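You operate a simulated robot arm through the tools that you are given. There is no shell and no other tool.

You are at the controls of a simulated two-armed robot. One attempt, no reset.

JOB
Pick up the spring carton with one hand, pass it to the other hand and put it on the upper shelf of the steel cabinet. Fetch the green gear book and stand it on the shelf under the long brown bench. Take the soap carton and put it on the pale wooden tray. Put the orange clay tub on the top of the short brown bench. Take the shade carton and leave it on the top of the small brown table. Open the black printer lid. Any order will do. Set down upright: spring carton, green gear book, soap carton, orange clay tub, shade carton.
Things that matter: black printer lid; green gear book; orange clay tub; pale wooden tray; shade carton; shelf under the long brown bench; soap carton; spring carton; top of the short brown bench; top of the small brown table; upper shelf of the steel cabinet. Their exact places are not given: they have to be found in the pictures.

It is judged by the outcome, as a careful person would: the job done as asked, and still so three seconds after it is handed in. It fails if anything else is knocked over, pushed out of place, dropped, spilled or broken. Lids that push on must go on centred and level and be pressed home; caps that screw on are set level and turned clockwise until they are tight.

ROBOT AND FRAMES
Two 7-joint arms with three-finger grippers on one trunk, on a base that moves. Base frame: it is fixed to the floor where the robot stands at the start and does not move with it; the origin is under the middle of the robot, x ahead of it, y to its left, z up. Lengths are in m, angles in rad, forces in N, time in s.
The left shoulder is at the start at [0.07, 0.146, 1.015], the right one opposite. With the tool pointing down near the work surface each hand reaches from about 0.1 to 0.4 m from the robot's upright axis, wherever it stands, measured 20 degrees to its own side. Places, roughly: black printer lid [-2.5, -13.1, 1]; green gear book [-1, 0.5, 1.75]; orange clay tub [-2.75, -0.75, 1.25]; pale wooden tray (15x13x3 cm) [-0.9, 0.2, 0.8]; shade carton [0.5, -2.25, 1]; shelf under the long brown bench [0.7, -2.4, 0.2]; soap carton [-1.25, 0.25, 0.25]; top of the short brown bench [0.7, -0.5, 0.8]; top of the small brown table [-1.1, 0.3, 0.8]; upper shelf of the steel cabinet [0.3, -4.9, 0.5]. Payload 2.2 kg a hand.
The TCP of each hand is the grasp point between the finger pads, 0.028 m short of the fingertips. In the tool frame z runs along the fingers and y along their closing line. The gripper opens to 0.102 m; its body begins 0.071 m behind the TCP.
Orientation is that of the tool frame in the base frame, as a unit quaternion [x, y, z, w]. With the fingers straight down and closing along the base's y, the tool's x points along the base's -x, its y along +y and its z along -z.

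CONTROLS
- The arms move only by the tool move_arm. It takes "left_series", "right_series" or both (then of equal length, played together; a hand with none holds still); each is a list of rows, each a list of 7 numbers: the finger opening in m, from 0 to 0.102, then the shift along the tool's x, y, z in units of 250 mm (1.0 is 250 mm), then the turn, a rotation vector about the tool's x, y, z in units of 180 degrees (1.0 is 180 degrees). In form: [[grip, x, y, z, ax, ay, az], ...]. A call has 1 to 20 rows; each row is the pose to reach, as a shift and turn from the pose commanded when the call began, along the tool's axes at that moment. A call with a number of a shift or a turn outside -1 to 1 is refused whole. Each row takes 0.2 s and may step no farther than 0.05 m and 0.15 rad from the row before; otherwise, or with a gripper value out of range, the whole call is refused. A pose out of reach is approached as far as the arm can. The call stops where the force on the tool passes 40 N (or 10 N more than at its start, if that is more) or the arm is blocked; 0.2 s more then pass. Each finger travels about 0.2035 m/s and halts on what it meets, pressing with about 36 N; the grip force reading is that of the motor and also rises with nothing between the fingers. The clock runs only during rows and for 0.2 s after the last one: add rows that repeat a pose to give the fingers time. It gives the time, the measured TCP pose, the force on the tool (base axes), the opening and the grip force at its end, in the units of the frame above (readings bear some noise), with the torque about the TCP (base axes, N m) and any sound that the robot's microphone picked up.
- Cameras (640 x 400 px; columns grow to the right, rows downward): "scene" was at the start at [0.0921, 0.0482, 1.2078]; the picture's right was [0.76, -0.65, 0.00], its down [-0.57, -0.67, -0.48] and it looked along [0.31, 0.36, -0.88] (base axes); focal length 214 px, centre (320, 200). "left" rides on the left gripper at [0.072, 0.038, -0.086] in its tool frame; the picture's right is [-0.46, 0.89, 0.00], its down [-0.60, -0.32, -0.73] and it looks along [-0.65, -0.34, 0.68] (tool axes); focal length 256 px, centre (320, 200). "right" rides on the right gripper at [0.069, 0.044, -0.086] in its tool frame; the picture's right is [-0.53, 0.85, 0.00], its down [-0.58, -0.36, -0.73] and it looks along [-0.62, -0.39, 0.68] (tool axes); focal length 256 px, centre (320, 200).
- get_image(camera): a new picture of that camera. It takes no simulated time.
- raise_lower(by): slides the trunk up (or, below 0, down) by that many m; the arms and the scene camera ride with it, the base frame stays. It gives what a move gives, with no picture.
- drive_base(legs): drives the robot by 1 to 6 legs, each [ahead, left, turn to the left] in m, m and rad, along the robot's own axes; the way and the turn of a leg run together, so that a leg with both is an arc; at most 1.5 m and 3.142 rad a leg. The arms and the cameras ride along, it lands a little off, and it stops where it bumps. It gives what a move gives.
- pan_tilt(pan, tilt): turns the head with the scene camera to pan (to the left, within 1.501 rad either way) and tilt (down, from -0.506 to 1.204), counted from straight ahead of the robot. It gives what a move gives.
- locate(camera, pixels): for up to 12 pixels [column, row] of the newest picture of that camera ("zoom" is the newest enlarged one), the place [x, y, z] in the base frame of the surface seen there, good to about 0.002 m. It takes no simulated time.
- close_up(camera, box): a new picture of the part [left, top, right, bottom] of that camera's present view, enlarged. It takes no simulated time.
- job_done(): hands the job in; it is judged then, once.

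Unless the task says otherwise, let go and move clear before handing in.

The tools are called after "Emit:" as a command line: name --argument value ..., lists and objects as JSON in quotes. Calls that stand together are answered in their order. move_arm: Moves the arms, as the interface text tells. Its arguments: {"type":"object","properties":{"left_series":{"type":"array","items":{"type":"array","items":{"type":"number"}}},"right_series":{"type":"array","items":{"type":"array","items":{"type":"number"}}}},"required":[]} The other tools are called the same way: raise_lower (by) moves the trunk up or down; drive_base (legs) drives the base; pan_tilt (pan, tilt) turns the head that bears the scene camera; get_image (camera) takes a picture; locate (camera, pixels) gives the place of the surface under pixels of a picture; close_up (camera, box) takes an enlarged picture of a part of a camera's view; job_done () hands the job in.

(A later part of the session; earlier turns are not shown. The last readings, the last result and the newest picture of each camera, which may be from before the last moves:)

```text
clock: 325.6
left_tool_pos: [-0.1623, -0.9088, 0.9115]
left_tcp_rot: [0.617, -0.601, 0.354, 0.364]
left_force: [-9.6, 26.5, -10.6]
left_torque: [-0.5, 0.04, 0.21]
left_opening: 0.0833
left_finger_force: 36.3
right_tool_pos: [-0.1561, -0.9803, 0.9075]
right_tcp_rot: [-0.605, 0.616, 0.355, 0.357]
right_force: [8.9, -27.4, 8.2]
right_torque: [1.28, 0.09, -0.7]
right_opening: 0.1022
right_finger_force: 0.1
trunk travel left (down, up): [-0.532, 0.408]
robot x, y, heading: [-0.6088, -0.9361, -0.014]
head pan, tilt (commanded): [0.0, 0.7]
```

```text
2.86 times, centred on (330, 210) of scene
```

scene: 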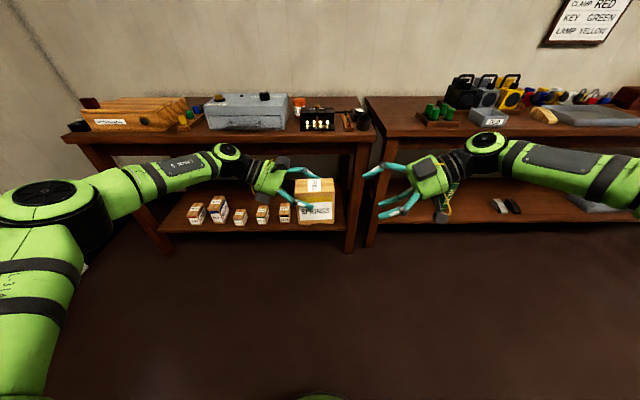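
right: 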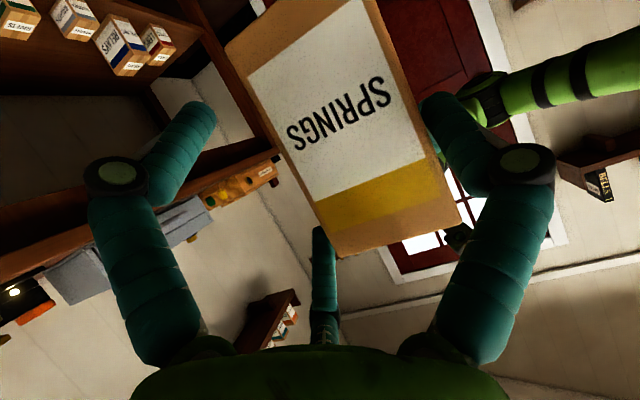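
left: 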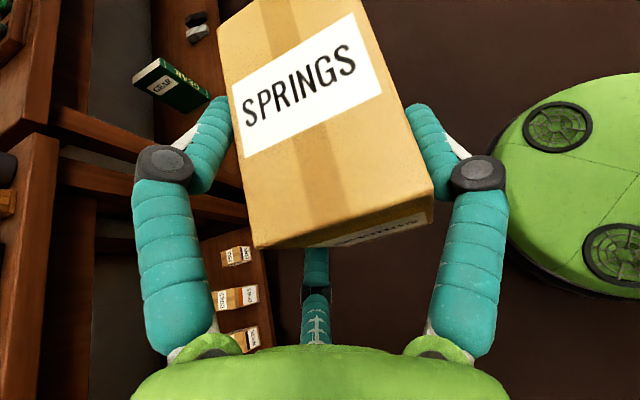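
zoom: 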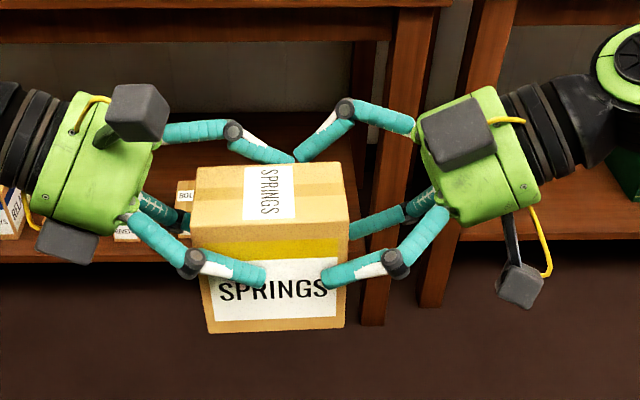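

The two front fingertips met tip‑to‑tip (27 N). Backing the right hand off 9 mm; its tips will still overlap the carton by ~2.5 cm.

Emit:
move_arm --right_series '[[0.102, 0.009, 0, -0.016, 0, 0, 0], [0.102, 0.019, 0, -0.033, 0, 0, 0]]'

Emit:
close_up --camera "scene" --box '[240, 140, 420, 280]'

Emit:
get_image --camera "left"

```text
clock: 326.2
left_tool_pos: [-0.1653, -0.9096, 0.9136]
left_tcp_rot: [0.614, -0.603, 0.354, 0.366]
left_force: [-6.5, 11.6, -14.2]
left_torque: [0.31, -0.08, 0.1]
left_opening: 0.0833
left_finger_force: 36.2
right_tool_pos: [-0.1583, -0.989, 0.9053]
right_tcp_rot: [-0.609, 0.613, 0.358, 0.354]
right_force: [7.7, -11.4, 12.2]
right_torque: [0.88, 0.15, -0.57]
right_opening: 0.1033
right_finger_force: 0.0
trunk travel left (down, up): [-0.532, 0.408]
robot x, y, heading: [-0.6106, -0.9438, -0.012]
head pan, tilt (commanded): [0.0, 0.7]
```

```text
2.86 times, centred on (330, 210) of scene
```

zoom: 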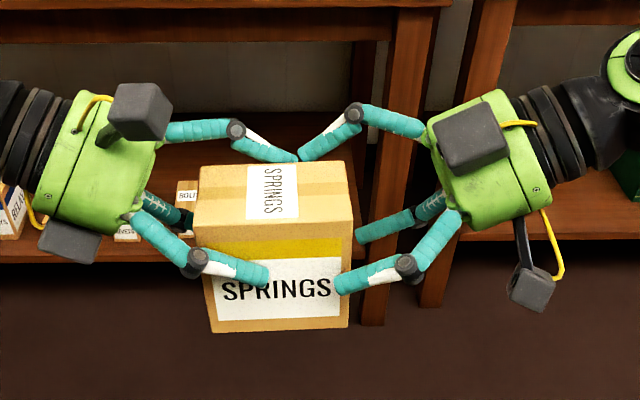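

```text
taken
```

left: 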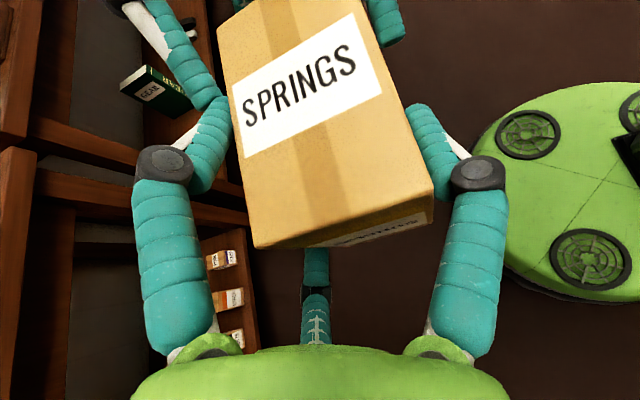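

The upper front fingertips still interfere because both hands pitch down. I'll back the right hand away and set it horizontal (pitch 0) so all three fingers overlap equally without reaching the left's fingers.

Emit:
move_arm --right_series '[[0.102, 0.05, 0, -0.087, 0, 0, 0], [0.102, 0.1, 0, -0.174, 0, 0, 0], [0.102, 0.15, 0, -0.26, 0, 0, 0]]'

Emit:
move_arm --right_series '[[0.102, 0, 0, 0, 0, -0.041, 0], [0.102, 0, 0, 0, 0, -0.082, 0], [0.102, 0, 0, 0, 0, -0.123, 0], [0.102, 0, 0, 0, 0, -0.165, 0]]'

Emit:
get_image --camera "right"

Emit:
close_up --camera "scene" --box '[240, 140, 460, 300]'

```text
clock: 327.0
left_tool_pos: [-0.1635, -0.9115, 0.9142]
left_tcp_rot: [0.613, -0.601, 0.358, 0.366]
left_force: [-0.1, -0.8, -1.3]
left_torque: [0.05, -0.03, 0.0]
left_opening: 0.0834
left_finger_force: 35.8
right_tool_pos: [-0.159, -1.0654, 0.9032]
right_tcp_rot: [-0.61, 0.613, 0.359, 0.351]
right_force: [-0.3, 0.8, -0.3]
right_torque: [0.0, 0.01, -0.03]
right_opening: 0.1024
right_finger_force: 0.1
trunk travel left (down, up): [-0.532, 0.408]
robot x, y, heading: [-0.6077, -0.9389, -0.013]
head pan, tilt (commanded): [0.0, 0.7]
```

```text
clock: 328.0
left_tool_pos: [-0.1648, -0.9097, 0.9144]
left_tcp_rot: [0.614, -0.6, 0.359, 0.366]
left_force: [0.2, 0.4, -2.0]
left_torque: [0.04, 0.0, 0.02]
left_opening: 0.0829
left_finger_force: 35.9
right_tool_pos: [-0.1793, -1.0666, 0.9171]
right_tcp_rot: [-0.586, 0.594, 0.39, 0.389]
right_force: [-0.2, -0.1, 1.0]
right_torque: [0.0, 0.02, 0.01]
right_opening: 0.1019
right_finger_force: 0.0
right hand out of reach, approached as far as the arm can: row 1, 2, 3, 4
trunk travel left (down, up): [-0.532, 0.408]
robot x, y, heading: [-0.6099, -0.9402, -0.016]
head pan, tilt (commanded): [0.0, 0.7]
```

```text
taken
```

right: 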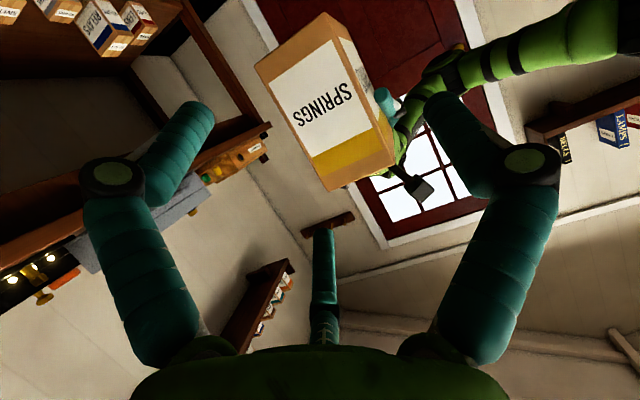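

```text
2.50 times, centred on (350, 220) of scene
```

zoom: 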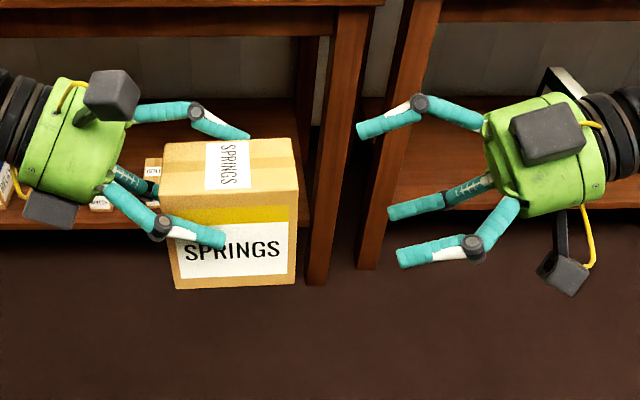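

The right wrist can't flatten further, so instead I'll tilt the carton: rotate the left hand up ~25° so the carton's axis lines up with the right hand's 25–30° downward direction.

Emit:
move_arm --left_series '[[0.05, 0, 0, 0, 0, 0.035, 0], [0.05, 0, 0, 0, 0, 0.07, 0], [0.05, 0, 0, 0, 0, 0.105, 0], [0.05, 0, 0, 0, 0, 0.139, 0]]'

Emit:
get_image --camera "right"

Emit:
close_up --camera "scene" --box '[240, 140, 460, 300]'

```text
clock: 329.0
left_tool_pos: [-0.1641, -0.9111, 0.9148]
left_tcp_rot: [0.522, -0.507, 0.483, 0.488]
left_force: [-0.1, -0.1, -0.9]
left_torque: [0.02, -0.02, -0.02]
left_opening: 0.0832
left_finger_force: 36.3
right_tool_pos: [-0.1781, -1.0672, 0.9165]
right_tcp_rot: [-0.587, 0.593, 0.391, 0.388]
right_force: [-0.6, 0.7, 0.0]
right_torque: [-0.01, -0.01, -0.02]
right_opening: 0.1022
right_finger_force: 0.2
trunk travel left (down, up): [-0.532, 0.408]
robot x, y, heading: [-0.6104, -0.9412, -0.015]
head pan, tilt (commanded): [0.0, 0.7]
```

```text
taken
```

right: 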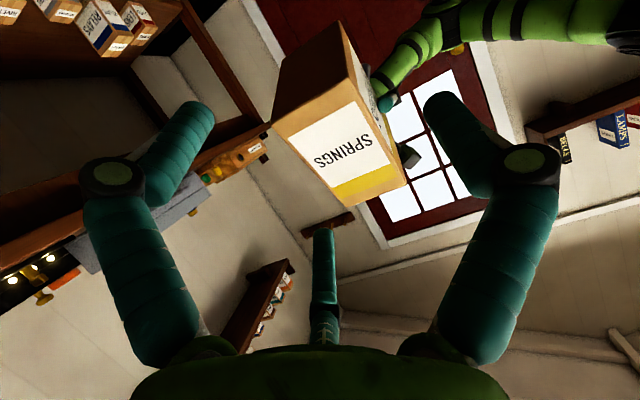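

```text
2.50 times, centred on (350, 220) of scene
```

zoom: 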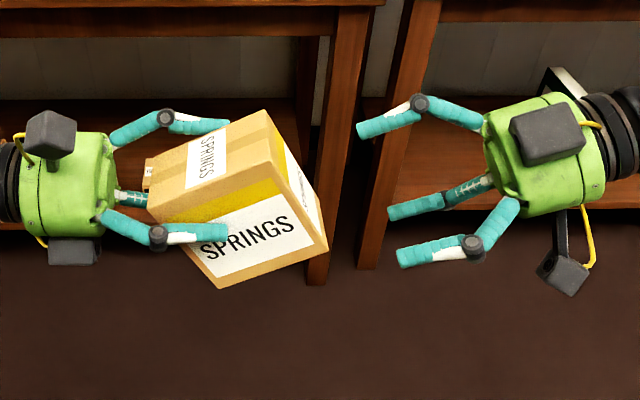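

The carton is tilted 25° far-end-up, aligned with the right hand. I'll shift the left back 2.5 cm and bring the right hand onto the carton's axis, 6 cm out.

Emit:
move_arm --left_series '[[0.05, 0, 0.05, 0, 0, 0, 0], [0.05, 0, 0.1, 0, 0, 0, 0], [0.05, 0, 0.1, 0, 0, 0, 0]]' --right_series '[[0.102, -0.085, 0.018, 0, 0, 0.005, 0], [0.102, -0.1715, 0.036, 0.002, 0, 0.011, 0], [0.102, -0.1715, 0.036, 0.002, 0, 0.011, 0]]'

Emit:
get_image --camera "right"

Emit:
close_up --camera "scene" --box '[240, 140, 460, 300]'

```text
clock: 329.8
left_tool_pos: [-0.1895, -0.9123, 0.9148]
left_tcp_rot: [0.522, -0.508, 0.482, 0.488]
left_force: [-0.3, -0.2, -1.9]
left_torque: [0.04, -0.04, 0.0]
left_opening: 0.0835
left_finger_force: 36.2
right_tool_pos: [-0.1872, -1.052, 0.9582]
right_tcp_rot: [-0.593, 0.602, 0.379, 0.377]
right_force: [-0.3, -0.6, 0.3]
right_torque: [0.0, -0.02, 0.0]
right_opening: 0.1021
right_finger_force: 0.0
trunk travel left (down, up): [-0.532, 0.408]
robot x, y, heading: [-0.6114, -0.9375, -0.015]
head pan, tilt (commanded): [0.0, 0.7]
```

```text
taken
```

right: 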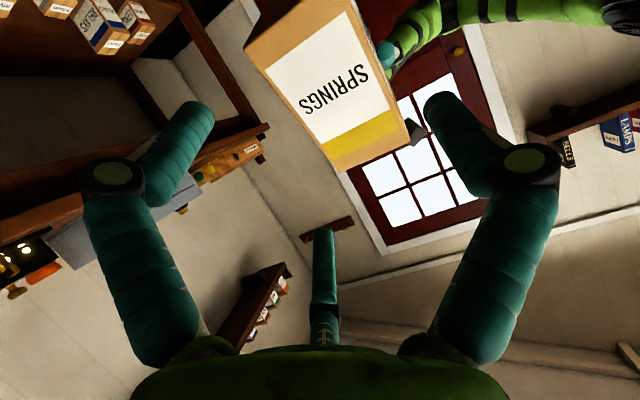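

```text
2.50 times, centred on (350, 220) of scene
```

zoom: 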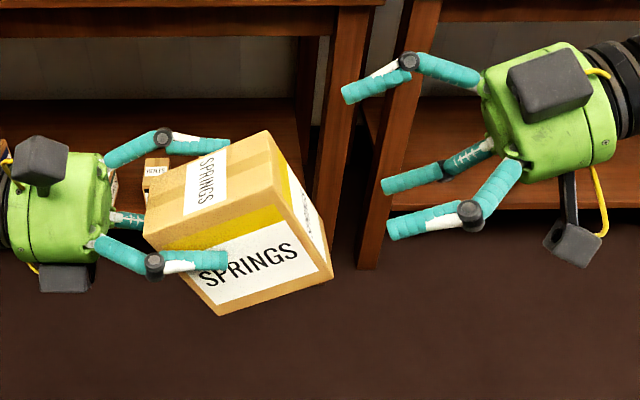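

Emit:
locate --camera "right" --pixels '[[250, 65], [338, 8], [335, 168], [408, 135], [320, 85], [290, 100], [375, 100], [345, 150], [300, 50]]'

Emit:
close_up --camera "right" --box '[220, 0, 440, 200]'

```text
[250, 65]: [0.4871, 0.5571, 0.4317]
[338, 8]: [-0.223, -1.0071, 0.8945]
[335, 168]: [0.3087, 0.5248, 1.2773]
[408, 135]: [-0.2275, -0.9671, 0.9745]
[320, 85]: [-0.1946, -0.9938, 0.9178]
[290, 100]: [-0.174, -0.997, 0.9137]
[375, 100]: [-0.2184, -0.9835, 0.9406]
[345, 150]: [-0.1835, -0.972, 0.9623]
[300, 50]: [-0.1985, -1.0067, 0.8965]
```

```text
2.00 times, centred on (330, 100) of right
```

zoom: 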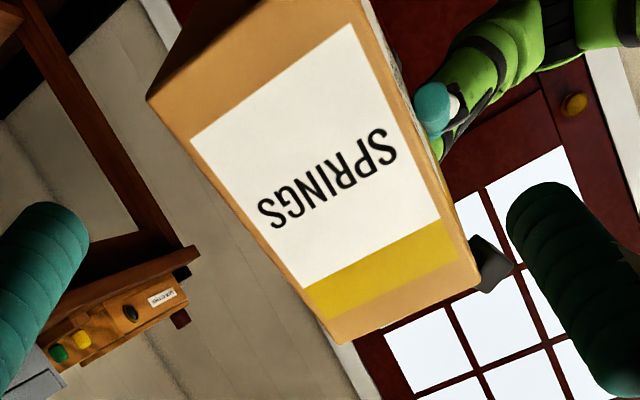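

Emit:
locate --camera "zoom" --pixels '[[160, 102], [350, 8], [472, 282], [344, 334], [250, 222], [420, 150], [260, 60], [410, 310], [300, 180]]'

```text
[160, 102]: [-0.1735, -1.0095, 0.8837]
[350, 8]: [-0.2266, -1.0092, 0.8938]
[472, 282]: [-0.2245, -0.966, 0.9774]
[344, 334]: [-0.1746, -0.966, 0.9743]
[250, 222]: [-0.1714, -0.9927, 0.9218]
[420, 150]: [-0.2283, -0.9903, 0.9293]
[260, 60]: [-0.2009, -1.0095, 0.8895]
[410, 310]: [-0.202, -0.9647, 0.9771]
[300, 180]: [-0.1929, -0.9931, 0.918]
```

Far face centre ≈[−0.200, −0.9875, 0.9315]. Advance along the tool axis: first ~37 mm, check, then ~24 mm.

Emit:
move_arm --right_series '[[0.102, -0.013, -0.008, 0, 0, 0, 0], [0.102, -0.013, -0.008, 0.075, 0, 0, 0], [0.102, -0.013, -0.008, 0.15, 0, 0, 0]]'

Emit:
get_image --camera "right"

Emit:
close_up --camera "scene" --box '[240, 140, 420, 290]'

```text
clock: 330.6
left_tool_pos: [-0.1894, -0.9125, 0.9154]
left_tcp_rot: [0.522, -0.508, 0.482, 0.488]
left_force: [-0.6, 0.4, -1.7]
left_torque: [0.06, 0.0, 0.01]
left_opening: 0.0833
left_finger_force: 35.7
right_tool_pos: [-0.1852, -1.0148, 0.9458]
right_tcp_rot: [-0.594, 0.6, 0.381, 0.377]
right_force: [0.7, -0.3, -0.1]
right_torque: [-0.02, 0.01, -0.01]
right_opening: 0.1018
right_finger_force: 0.0
trunk travel left (down, up): [-0.532, 0.408]
robot x, y, heading: [-0.6091, -0.937, -0.015]
head pan, tilt (commanded): [0.0, 0.7]
```

```text
taken
```

right: 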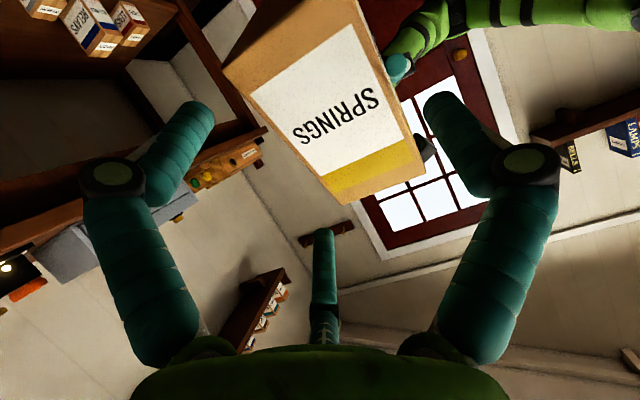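

```text
2.67 times, centred on (330, 215) of scene
```

zoom: 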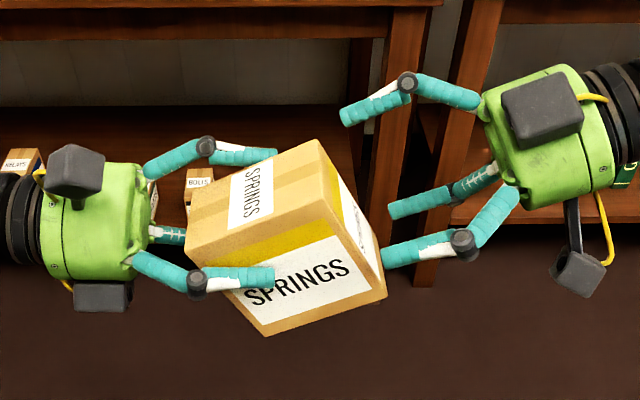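

Emit:
move_arm --right_series '[[0.102, 0, 0, 0.05, 0, 0, 0], [0.102, 0, 0, 0.095, 0, 0, 0]]'

Emit:
get_image --camera "right"

Emit:
close_up --camera "scene" --box '[240, 140, 420, 290]'

```text
clock: 331.2
left_tool_pos: [-0.1896, -0.9127, 0.9156]
left_tcp_rot: [0.522, -0.507, 0.483, 0.487]
left_force: [0.7, 0.7, -0.4]
left_torque: [0.08, -0.01, 0.01]
left_opening: 0.0831
left_finger_force: 35.6
right_tool_pos: [-0.186, -0.993, 0.9348]
right_tcp_rot: [-0.594, 0.6, 0.381, 0.377]
right_force: [-0.7, 0.4, -0.1]
right_torque: [0.01, -0.02, -0.02]
right_opening: 0.1019
right_finger_force: 0.2
trunk travel left (down, up): [-0.532, 0.408]
robot x, y, heading: [-0.6073, -0.9383, -0.017]
head pan, tilt (commanded): [0.0, 0.7]
```

```text
taken
```

right: 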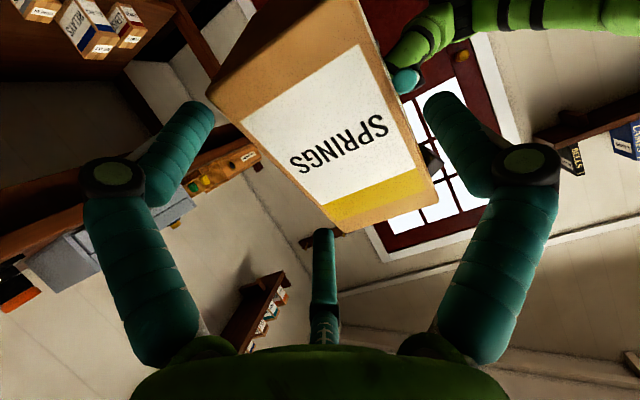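

```text
2.67 times, centred on (330, 215) of scene
```

zoom: 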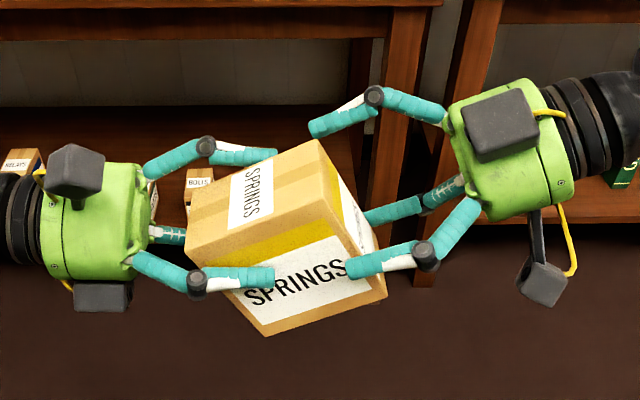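

No contact force and there's still room between fingertips. I'll go 6 mm deeper, then close the right hand.

Emit:
move_arm --right_series '[[0.102, 0, 0, 0.024, 0, 0, 0], [0.102, 0, 0, 0.024, 0, 0, 0]]'

Emit:
move_arm --right_series '[[0.095, 0, 0, 0, 0, 0, 0], [0.088, 0, 0, 0, 0, 0, 0], [0.082, 0, 0, 0, 0, 0, 0], [0.076, 0, 0, 0, 0, 0, 0], [0.07, 0, 0, 0, 0, 0, 0], [0.06, 0, 0, 0, 0, 0, 0], [0.06, 0, 0, 0, 0, 0, 0]]'

Emit:
get_image --camera "right"

Emit:
close_up --camera "scene" --box '[240, 140, 420, 290]'

```text
clock: 331.8
left_tool_pos: [-0.1893, -0.9117, 0.915]
left_tcp_rot: [0.522, -0.508, 0.481, 0.488]
left_force: [0.0, -0.3, -2.3]
left_torque: [0.05, -0.03, -0.01]
left_opening: 0.0835
left_finger_force: 36.5
right_tool_pos: [-0.1866, -0.9872, 0.931]
right_tcp_rot: [-0.594, 0.6, 0.381, 0.377]
right_force: [-0.8, -0.7, -0.2]
right_torque: [0.0, 0.0, -0.02]
right_opening: 0.1022
right_finger_force: 0.0
trunk travel left (down, up): [-0.532, 0.408]
robot x, y, heading: [-0.6069, -0.9436, -0.012]
head pan, tilt (commanded): [0.0, 0.7]
```

```text
clock: 333.4
left_tool_pos: [-0.1894, -0.9115, 0.9151]
left_tcp_rot: [0.523, -0.507, 0.483, 0.486]
left_force: [9.4, 10.6, -5.6]
left_torque: [0.31, 0.04, -0.12]
left_opening: 0.0834
left_finger_force: 35.9
right_tool_pos: [-0.1866, -0.9884, 0.932]
right_tcp_rot: [-0.594, 0.599, 0.381, 0.377]
right_force: [-10.5, -9.6, 3.1]
right_torque: [-0.09, 0.14, 0.96]
right_opening: 0.084
right_finger_force: 35.7
trunk travel left (down, up): [-0.532, 0.408]
robot x, y, heading: [-0.6082, -0.9391, -0.018]
head pan, tilt (commanded): [0.0, 0.7]
```

```text
taken
```

right: 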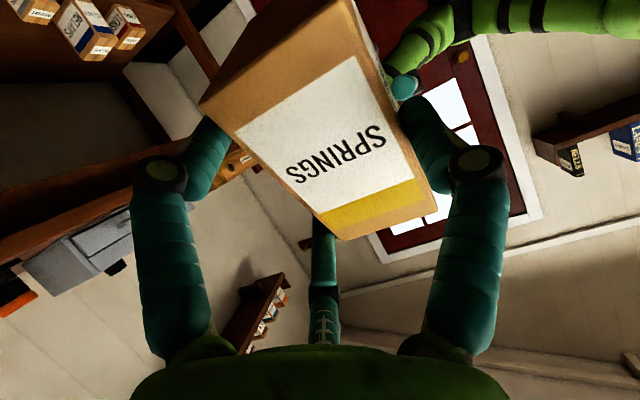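

```text
2.67 times, centred on (330, 215) of scene
```

zoom: 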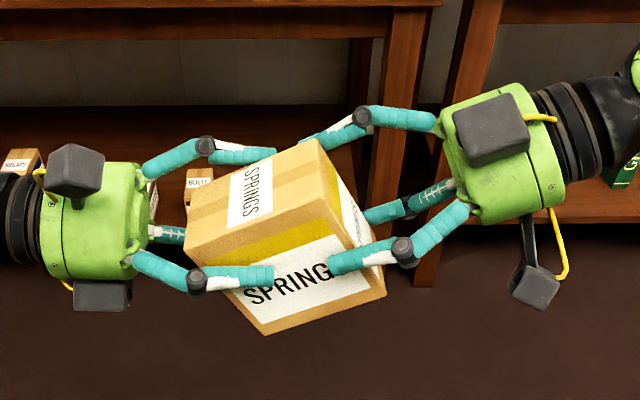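

The right hand is gripping (0.084, 35.7 N), matching the left. Now release the left hand slowly and check the carton stays put.

Emit:
move_arm --left_series '[[0.086, 0, 0, 0, 0, 0, 0], [0.09, 0, 0, 0, 0, 0, 0], [0.096, 0, 0, 0, 0, 0, 0], [0.102, 0, 0, 0, 0, 0, 0], [0.102, 0, 0, 0, 0, 0, 0]]'

Emit:
get_image --camera "left"

Emit:
close_up --camera "scene" --box '[240, 140, 420, 290]'

```text
clock: 334.6
left_tool_pos: [-0.1889, -0.9127, 0.9152]
left_tcp_rot: [0.521, -0.508, 0.482, 0.488]
left_force: [1.9, -0.1, 0.2]
left_torque: [0.0, -0.07, 0.04]
left_opening: 0.1021
left_finger_force: 0.2
right_tool_pos: [-0.1845, -0.9879, 0.9321]
right_tcp_rot: [-0.592, 0.602, 0.379, 0.38]
right_force: [-1.0, -0.5, -0.3]
right_torque: [-0.15, 0.1, 0.07]
right_opening: 0.0834
right_finger_force: 35.7
trunk travel left (down, up): [-0.532, 0.408]
robot x, y, heading: [-0.6113, -0.9412, -0.023]
head pan, tilt (commanded): [0.0, 0.7]
```

```text
taken
```

left: 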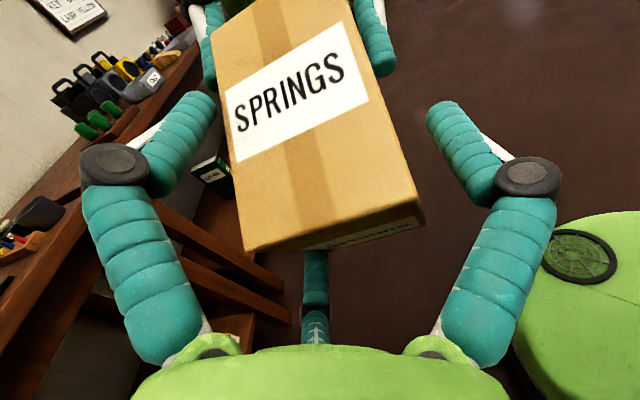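

```text
2.67 times, centred on (330, 215) of scene
```

zoom: 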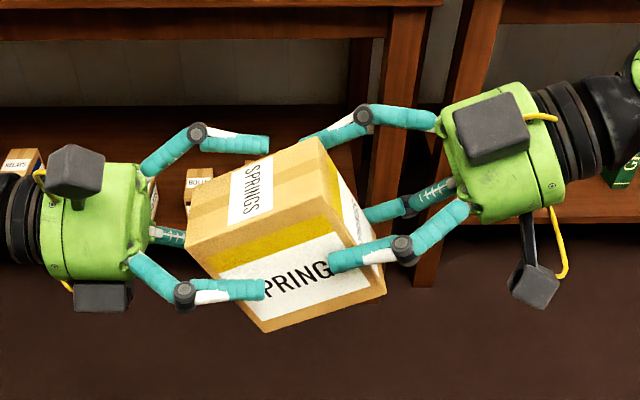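

Right hand holds the carton alone. Withdraw the left hand to the left.

Emit:
move_arm --left_series '[[0.102, 0, 0, -0.06, 0, 0, 0], [0.102, 0, 0, -0.14, 0, 0, 0], [0.102, 0, 0, -0.26, 0, 0, 0], [0.102, 0, 0, -0.4, 0, 0, 0], [0.102, 0, 0, -0.56, 0, 0, 0], [0.102, 0, 0, -0.72, 0, 0, 0]]'

Emit:
get_image --camera "scene"

Emit:
get_image --camera "right"

```text
clock: 336.0
left_tool_pos: [-0.1918, -0.7291, 0.9257]
left_tcp_rot: [0.521, -0.508, 0.483, 0.488]
left_force: [-0.8, 0.3, -0.1]
left_torque: [-0.01, 0.01, 0.02]
left_opening: 0.1023
left_finger_force: 0.0
right_tool_pos: [-0.1874, -0.9878, 0.9318]
right_tcp_rot: [-0.593, 0.6, 0.38, 0.378]
right_force: [-0.4, 0.3, -1.2]
right_torque: [-0.07, -0.03, 0.06]
right_opening: 0.0835
right_finger_force: 35.3
trunk travel left (down, up): [-0.532, 0.408]
robot x, y, heading: [-0.6121, -0.9395, -0.019]
head pan, tilt (commanded): [0.0, 0.7]
```

```text
taken
```

scene: 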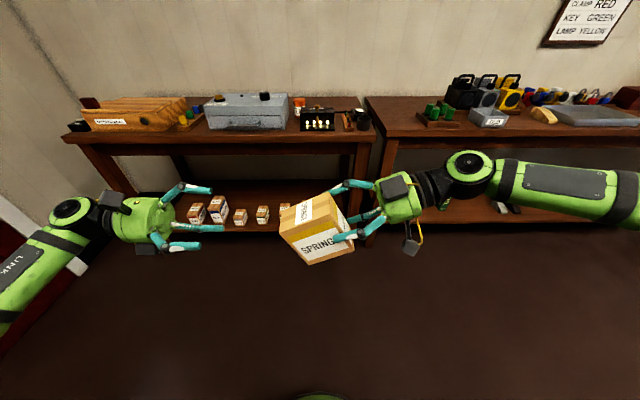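

```text
taken
```

right: 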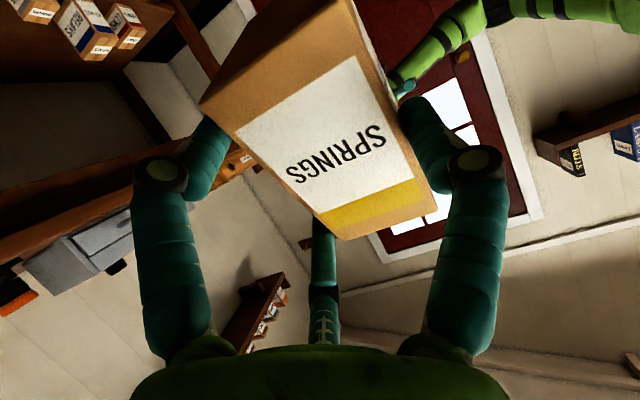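

Hand-over complete: the right hand alone holds the springs carton. Now I'll swing the right hand back to point forward.

Emit:
move_arm --right_series '[[0.06, 0.02, -0.043, -0.042, 0.0377, 0, 0.0178], [0.06, 0.04, -0.087, -0.084, 0.0753, 0, 0.0357], [0.06, 0.06, -0.13, -0.127, 0.113, 0, 0.0535], [0.06, 0.08, -0.173, -0.169, 0.1507, 0, 0.0713], [0.06, 0.1, -0.217, -0.211, 0.1883, 0, 0.0892], [0.06, 0.12, -0.26, -0.253, 0.226, 0, 0.107], [0.06, 0.14, -0.303, -0.295, 0.2637, 0, 0.1248], [0.06, 0.16, -0.347, -0.337, 0.3013, 0, 0.1427], [0.06, 0.18, -0.39, -0.38, 0.339, 0, 0.1605], [0.06, 0.2, -0.433, -0.422, 0.3767, 0, 0.1783], [0.06, 0.22, -0.477, -0.464, 0.4143, 0, 0.1962], [0.06, 0.24, -0.52, -0.506, 0.452, 0, 0.214]]'

Emit:
get_image --camera "scene"

Emit:
get_image --camera "right"

```text
clock: 338.6
left_tool_pos: [-0.1907, -0.7321, 0.9254]
left_tcp_rot: [0.522, -0.508, 0.482, 0.487]
left_force: [0.0, 0.3, 0.0]
left_torque: [-0.01, -0.01, 0.02]
left_opening: 0.1022
left_finger_force: 0.0
right_tool_pos: [-0.0747, -1.2523, 0.8888]
right_tcp_rot: [-0.011, 0.841, 0.024, 0.541]
right_force: [-0.6, 0.0, 0.3]
right_torque: [-0.04, 0.06, -0.01]
right_opening: 0.0832
right_finger_force: 36.3
right hand out of reach, approached as far as the arm can: row 9, 10, 11, 12
trunk travel left (down, up): [-0.532, 0.408]
robot x, y, heading: [-0.6093, -0.9397, -0.017]
head pan, tilt (commanded): [0.0, 0.7]
```

```text
taken
```

scene: 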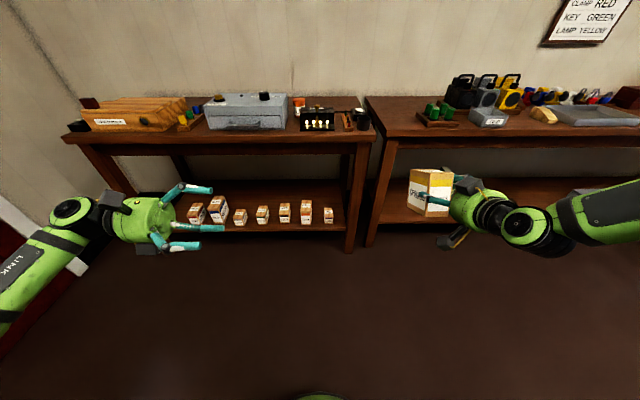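

```text
taken
```

right: 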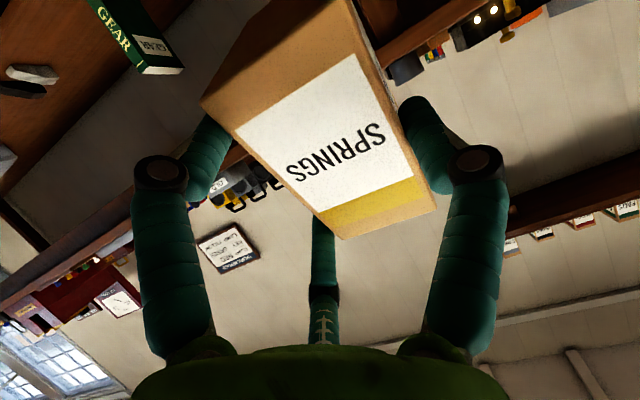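

Right hand points forward again (yaw ~3°, pitch 24.5°) with the carton firm. I'll drive down the aisle toward the steel cabinet.

Emit:
drive_base --legs '[[-0.35, 0, 0.015], [0, -1.5, 0], [0, -1.3, 0]]'

Emit:
pan_tilt --pan -0.7 --tilt 0.35

Emit:
get_image --camera "scene"

```text
clock: 354.1
left_tool_pos: [-0.5058, -3.5407, 0.9256]
left_tcp_rot: [0.531, -0.498, 0.491, 0.479]
left_force: [0.0, 0.0, -0.8]
left_torque: [0.01, -0.02, 0.0]
left_opening: 0.1019
left_finger_force: 0.0
right_tool_pos: [-0.3707, -4.0564, 0.8888]
right_tcp_rot: [-0.028, 0.84, 0.034, 0.54]
right_force: [0.5, 0.0, 1.1]
right_torque: [-0.01, 0.09, -0.04]
right_opening: 0.0833
right_finger_force: 35.4
trunk travel left (down, up): [-0.532, 0.408]
robot x, y, heading: [-0.9177, -3.7629, 0.026]
head pan, tilt (commanded): [0.0, 0.7]
```

```text
clock: 355.2
left_tool_pos: [-0.5061, -3.5415, 0.9267]
left_tcp_rot: [0.53, -0.499, 0.49, 0.48]
left_force: [-0.7, -0.3, -0.4]
left_torque: [0.04, 0.01, 0.0]
left_opening: 0.1022
left_finger_force: 0.0
right_tool_pos: [-0.3719, -4.056, 0.8887]
right_tcp_rot: [-0.027, 0.84, 0.034, 0.54]
right_force: [1.1, 0.9, -0.1]
right_torque: [-0.01, 0.07, 0.02]
right_opening: 0.0831
right_finger_force: 36.3
trunk travel left (down, up): [-0.532, 0.408]
robot x, y, heading: [-0.9205, -3.7641, 0.026]
head pan, tilt (commanded): [-0.7, 0.351]
```

```text
taken
```

scene: 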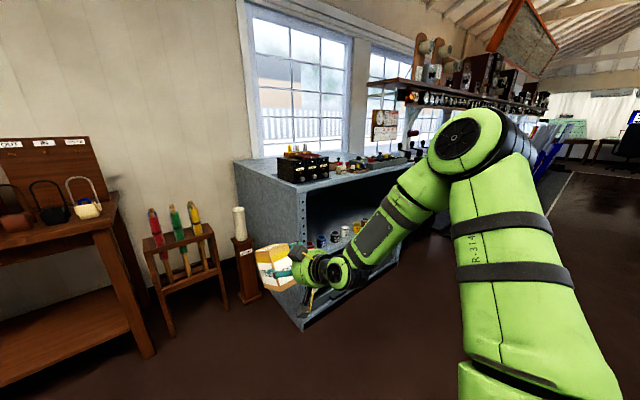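

The cabinet is open toward the aisle, with jars on its upper shelf. I'll strafe to be in front of it and look inside.

Emit:
drive_base --legs '[[0, -0.9, -0.026]]'

Emit:
pan_tilt --pan 0.05 --tilt 0.45

Emit:
get_image --camera "scene"

```text
clock: 359.9
left_tool_pos: [-0.492, -4.4379, 0.9267]
left_tcp_rot: [0.524, -0.506, 0.484, 0.486]
left_force: [0.9, 0.7, 0.3]
left_torque: [-0.03, -0.02, 0.0]
left_opening: 0.1022
left_finger_force: 0.0
right_tool_pos: [-0.3737, -4.957, 0.8888]
right_tcp_rot: [-0.015, 0.84, 0.026, 0.541]
right_force: [0.1, -0.7, -0.4]
right_torque: [0.02, 0.05, 0.02]
right_opening: 0.0832
right_finger_force: 35.7
trunk travel left (down, up): [-0.532, 0.408]
robot x, y, heading: [-0.9098, -4.653, -0.008]
head pan, tilt (commanded): [-0.7, 0.351]
```

```text
clock: 361.0
left_tool_pos: [-0.4931, -4.4373, 0.9264]
left_tcp_rot: [0.525, -0.505, 0.484, 0.485]
left_force: [0.1, -0.2, -0.8]
left_torque: [-0.01, 0.02, -0.01]
left_opening: 0.1021
left_finger_force: 0.0
right_tool_pos: [-0.3727, -4.9576, 0.8893]
right_tcp_rot: [-0.014, 0.841, 0.025, 0.541]
right_force: [0.9, -0.1, -0.6]
right_torque: [0.01, 0.06, -0.03]
right_opening: 0.0831
right_finger_force: 36.1
trunk travel left (down, up): [-0.532, 0.408]
robot x, y, heading: [-0.9099, -4.6516, -0.007]
head pan, tilt (commanded): [0.051, 0.45]
```

```text
taken
```

scene: 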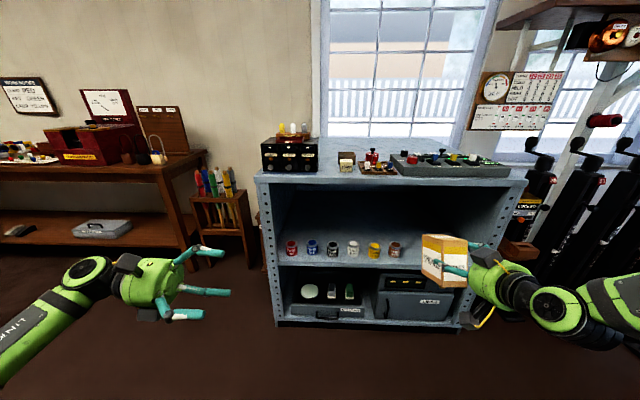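

Emit:
close_up --camera "scene" --box '[250, 160, 530, 335]'

Emit:
locate --camera "zoom" --pixels '[[60, 55], [560, 60], [65, 240], [290, 240], [360, 245], [75, 360], [300, 48], [340, 215], [150, 215], [250, 150], [300, 230], [480, 245]]'

```text
2.29 times, centred on (390, 248) of scene
```

zoom: 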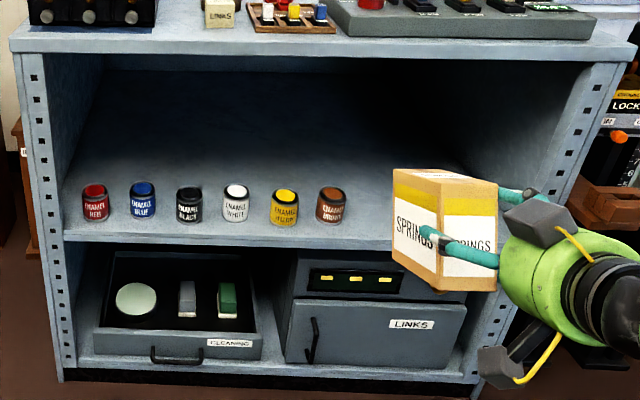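

```text
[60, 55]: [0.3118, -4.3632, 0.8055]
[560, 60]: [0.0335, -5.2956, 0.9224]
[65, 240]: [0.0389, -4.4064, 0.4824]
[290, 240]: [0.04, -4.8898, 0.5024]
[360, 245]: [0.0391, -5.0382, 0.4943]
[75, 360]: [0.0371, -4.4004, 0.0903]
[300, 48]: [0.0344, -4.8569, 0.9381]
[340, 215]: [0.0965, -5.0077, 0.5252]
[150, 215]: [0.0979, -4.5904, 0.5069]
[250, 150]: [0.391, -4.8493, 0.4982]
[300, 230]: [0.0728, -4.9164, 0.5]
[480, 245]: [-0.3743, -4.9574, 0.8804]
```

The cabinet's upper shelf is z≈0.50 with front edge x≈0.04; the right part (y −5.07…−5.27) is free. I'll level the right hand so the carton is upright and check its tilt.

Emit:
move_arm --right_series '[[0.06, -0.017, 0.064, 0.036, 0, -0.027, 0], [0.06, -0.033, 0.128, 0.073, 0, -0.054, 0], [0.06, -0.05, 0.192, 0.109, 0, -0.082, 0], [0.06, -0.066, 0.256, 0.146, 0, -0.109, 0], [0.06, -0.083, 0.32, 0.182, 0, -0.136, 0]]'

Emit:
get_image --camera "right"

Emit:
close_up --camera "scene" --box '[340, 160, 600, 340]'

```text
clock: 362.2
left_tool_pos: [-0.492, -4.4367, 0.9258]
left_tcp_rot: [0.523, -0.505, 0.484, 0.486]
left_force: [0.3, 0.8, -0.3]
left_torque: [0.0, 0.0, 0.0]
left_opening: 0.1018
left_finger_force: 0.0
right_tool_pos: [-0.3257, -4.8737, 0.8916]
right_tcp_rot: [-0.009, 0.707, 0.028, 0.707]
right_force: [-0.2, -0.2, -0.7]
right_torque: [-0.04, 0.07, 0.0]
right_opening: 0.0831
right_finger_force: 36.0
trunk travel left (down, up): [-0.532, 0.408]
robot x, y, heading: [-0.9108, -4.6505, -0.004]
head pan, tilt (commanded): [0.051, 0.45]
```

```text
taken
```

right: 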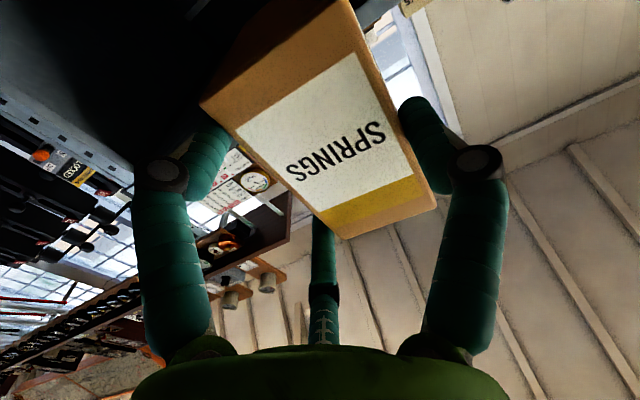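

```text
2.22 times, centred on (470, 250) of scene
```

zoom: 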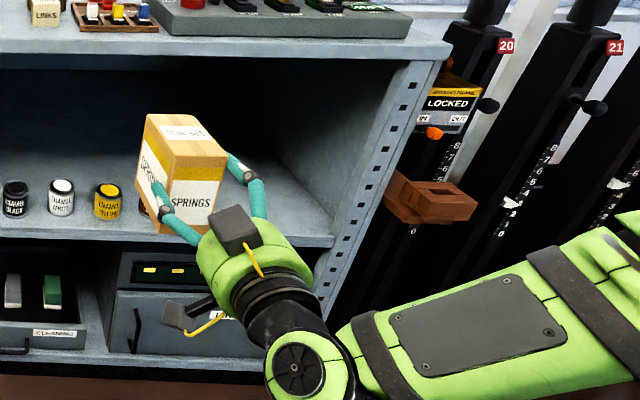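

Emit:
locate --camera "zoom" --pixels '[[150, 120], [200, 122], [170, 150], [225, 152], [185, 135], [215, 190], [180, 225], [200, 228], [172, 165], [222, 165], [150, 180], [160, 225]]'

Emit:
locate --camera "right" --pixels '[[210, 100], [340, 10], [345, 230], [430, 200], [300, 140], [380, 120], [340, 200]]'

```text
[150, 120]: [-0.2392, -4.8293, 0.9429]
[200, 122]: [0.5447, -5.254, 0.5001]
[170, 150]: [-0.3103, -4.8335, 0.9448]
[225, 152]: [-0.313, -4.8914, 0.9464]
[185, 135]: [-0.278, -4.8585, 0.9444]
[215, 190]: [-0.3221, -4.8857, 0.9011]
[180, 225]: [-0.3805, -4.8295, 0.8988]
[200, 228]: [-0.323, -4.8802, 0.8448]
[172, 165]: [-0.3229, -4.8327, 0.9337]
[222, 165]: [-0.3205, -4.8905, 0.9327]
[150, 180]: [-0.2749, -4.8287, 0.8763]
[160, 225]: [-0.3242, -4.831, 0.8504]
```

```text
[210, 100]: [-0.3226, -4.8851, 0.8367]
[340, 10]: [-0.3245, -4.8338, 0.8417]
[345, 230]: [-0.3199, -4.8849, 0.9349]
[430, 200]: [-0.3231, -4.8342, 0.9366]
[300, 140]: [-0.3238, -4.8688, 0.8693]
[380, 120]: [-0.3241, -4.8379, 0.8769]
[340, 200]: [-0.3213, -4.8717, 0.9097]
```

Carton is within 1.5° of upright. I'll measure the right post and the brown jar for the gap.

Emit:
locate --camera "zoom" --pixels '[[325, 240], [318, 225], [345, 215], [360, 180], [330, 260], [310, 235], [290, 200], [142, 208], [107, 200], [300, 240], [400, 70], [340, 62]]'

```text
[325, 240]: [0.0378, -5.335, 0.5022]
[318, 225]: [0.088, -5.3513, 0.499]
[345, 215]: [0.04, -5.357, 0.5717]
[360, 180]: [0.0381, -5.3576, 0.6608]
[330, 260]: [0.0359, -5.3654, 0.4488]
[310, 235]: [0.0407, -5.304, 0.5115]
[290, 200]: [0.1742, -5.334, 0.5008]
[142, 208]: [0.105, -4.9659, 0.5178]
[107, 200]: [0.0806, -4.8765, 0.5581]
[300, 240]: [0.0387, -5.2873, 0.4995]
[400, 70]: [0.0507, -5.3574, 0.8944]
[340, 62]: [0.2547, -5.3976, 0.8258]
```

Free width is y −5.03…−5.34. I'll centre the carton at y≈−5.185, trim its tilt and yaw, lower to just above shelf height, and then approach.

Emit:
move_arm --right_series '[[0.06, 0, 0, 0, 0.0084, -0.004, 0], [0.06, 0, 0, 0, 0.0167, -0.008, 0]]'

Emit:
drive_base --legs '[[0, -0.325, 0.004]]'

Emit:
raise_lower --by -0.305

Emit:
drive_base --legs '[[0.22, 0, 0]]'

Emit:
pan_tilt --pan -0.3 --tilt 0.4

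Emit:
get_image --camera "scene"

Emit:
get_image --camera "right"

```text
clock: 362.8
left_tool_pos: [-0.4927, -4.4375, 0.9258]
left_tcp_rot: [0.524, -0.506, 0.484, 0.485]
left_force: [0.4, 0.6, 0.3]
left_torque: [-0.01, 0.0, 0.01]
left_opening: 0.102
left_finger_force: 0.1
right_tool_pos: [-0.3267, -4.8737, 0.8921]
right_tcp_rot: [0.01, 0.698, 0.01, 0.716]
right_force: [-0.3, -0.2, 0.1]
right_torque: [-0.03, 0.09, 0.0]
right_opening: 0.0831
right_finger_force: 36.0
trunk travel left (down, up): [-0.532, 0.408]
robot x, y, heading: [-0.9117, -4.6474, -0.006]
head pan, tilt (commanded): [0.051, 0.45]
```

```text
clock: 365.0
left_tool_pos: [-0.495, -4.7655, 0.9265]
left_tcp_rot: [0.525, -0.504, 0.486, 0.484]
left_force: [0.0, 0.3, 0.2]
left_torque: [0.02, 0.04, 0.0]
left_opening: 0.1023
left_finger_force: 0.0
right_tool_pos: [-0.3262, -5.2011, 0.8919]
right_tcp_rot: [0.008, 0.699, 0.011, 0.715]
right_force: [0.3, -0.1, 0.2]
right_torque: [-0.01, 0.09, 0.02]
right_opening: 0.0833
right_finger_force: 35.8
trunk travel left (down, up): [-0.532, 0.408]
robot x, y, heading: [-0.9133, -4.9802, -0.004]
head pan, tilt (commanded): [0.051, 0.45]
```

```text
clock: 368.0
left_tool_pos: [-0.4951, -4.7645, 0.6209]
left_tcp_rot: [0.525, -0.504, 0.485, 0.485]
left_force: [-0.1, 0.2, 0.7]
left_torque: [-0.03, -0.04, 0.01]
left_opening: 0.102
left_finger_force: 0.1
right_tool_pos: [-0.3282, -5.1996, 0.5868]
right_tcp_rot: [0.008, 0.698, 0.012, 0.716]
right_force: [0.2, -0.6, -0.3]
right_torque: [-0.03, 0.12, 0.02]
right_opening: 0.0833
right_finger_force: 35.8
trunk travel left (down, up): [-0.227, 0.713]
robot x, y, heading: [-0.9099, -4.9778, -0.001]
head pan, tilt (commanded): [0.051, 0.45]
```

```text
clock: 369.7
left_tool_pos: [-0.2804, -4.7659, 0.6213]
left_tcp_rot: [0.525, -0.504, 0.485, 0.484]
left_force: [-0.3, 0.8, 0.0]
left_torque: [0.01, 0.01, -0.03]
left_opening: 0.1019
left_finger_force: 0.1
right_tool_pos: [-0.1136, -5.202, 0.587]
right_tcp_rot: [0.009, 0.698, 0.012, 0.716]
right_force: [0.1, 0.8, -0.5]
right_torque: [0.02, 0.09, -0.01]
right_opening: 0.0831
right_finger_force: 36.3
trunk travel left (down, up): [-0.227, 0.713]
robot x, y, heading: [-0.7015, -4.9815, -0.006]
head pan, tilt (commanded): [0.051, 0.45]
```

```text
clock: 370.5
left_tool_pos: [-0.281, -4.7658, 0.6206]
left_tcp_rot: [0.524, -0.505, 0.485, 0.485]
left_force: [0.1, 0.2, -0.5]
left_torque: [0.03, 0.02, -0.01]
left_opening: 0.1018
left_finger_force: 0.0
right_tool_pos: [-0.1144, -5.2023, 0.586]
right_tcp_rot: [0.01, 0.698, 0.011, 0.716]
right_force: [-0.3, 0.2, -0.3]
right_torque: [0.01, 0.04, 0.02]
right_opening: 0.0832
right_finger_force: 36.3
trunk travel left (down, up): [-0.227, 0.713]
robot x, y, heading: [-0.7028, -4.9779, -0.005]
head pan, tilt (commanded): [-0.3, 0.4]
```

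```text
taken
```

scene: 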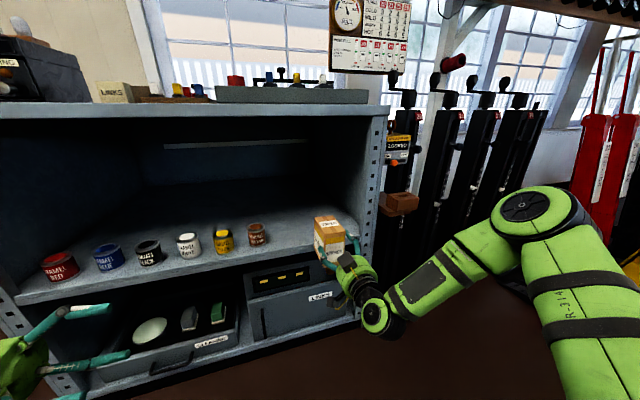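

```text
taken
```

right: 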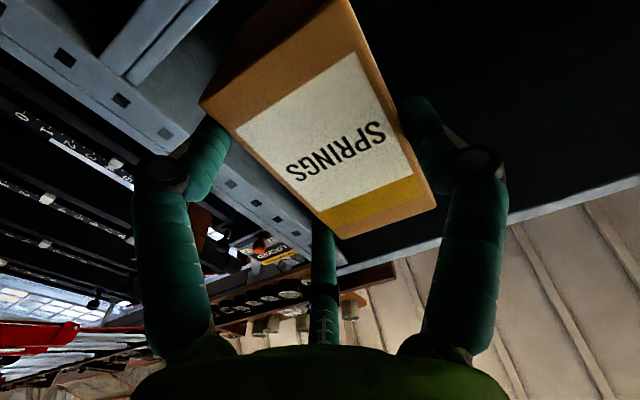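

Let me check clearances: the right elbow vs. the lever frame, and the carton vs. the jar and post.

Emit:
locate --camera "scene" --pixels '[[400, 200], [450, 160], [500, 150], [540, 210], [500, 210], [590, 150], [258, 233], [370, 230], [318, 220], [340, 262], [345, 215], [330, 225]]'

Emit:
close_up --camera "scene" --box '[230, 170, 420, 320]'

```text
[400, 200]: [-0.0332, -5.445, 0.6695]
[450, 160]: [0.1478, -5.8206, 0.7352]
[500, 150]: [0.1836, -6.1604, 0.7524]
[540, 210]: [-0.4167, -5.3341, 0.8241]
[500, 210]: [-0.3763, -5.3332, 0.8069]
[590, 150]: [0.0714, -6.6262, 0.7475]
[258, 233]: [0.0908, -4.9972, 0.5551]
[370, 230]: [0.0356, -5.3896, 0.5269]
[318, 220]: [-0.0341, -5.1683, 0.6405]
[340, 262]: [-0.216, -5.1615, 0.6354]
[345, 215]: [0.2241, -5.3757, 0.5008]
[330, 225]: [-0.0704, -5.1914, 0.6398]
```

```text
2.67 times, centred on (325, 245) of scene
```

zoom: 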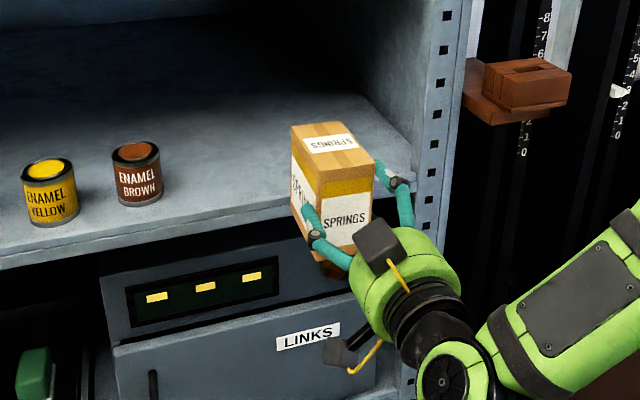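

Clearances are good (brown block and post well away; carton bottom ≈3 cm above the shelf). Drive in 0.15 m.

Emit:
drive_base --legs '[[0.15, 0, 0.005]]'

Emit:
close_up --camera "scene" --box '[230, 190, 420, 350]'

Emit:
get_image --camera "right"

```text
clock: 371.9
left_tool_pos: [-0.1292, -4.7644, 0.622]
left_tcp_rot: [0.525, -0.504, 0.486, 0.485]
left_force: [-0.6, -0.4, -0.6]
left_torque: [0.04, 0.04, -0.01]
left_opening: 0.1022
left_finger_force: 0.0
right_tool_pos: [0.0395, -5.1994, 0.5851]
right_tcp_rot: [0.008, 0.698, 0.013, 0.715]
right_force: [-0.5, 0.6, 0.0]
right_torque: [-0.03, 0.09, 0.01]
right_opening: 0.0831
right_finger_force: 35.6
trunk travel left (down, up): [-0.227, 0.713]
robot x, y, heading: [-0.543, -4.9799, 0.001]
head pan, tilt (commanded): [-0.3, 0.4]
```

```text
2.50 times, centred on (325, 270) of scene
```

zoom: 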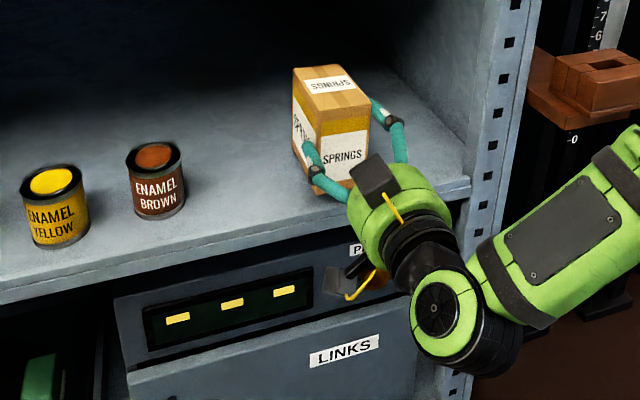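

```text
taken
```

right: 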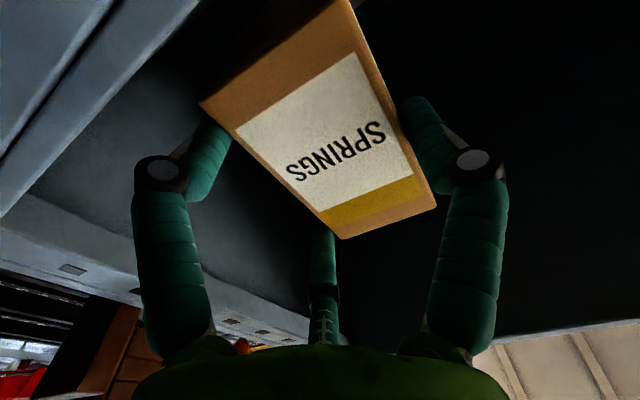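

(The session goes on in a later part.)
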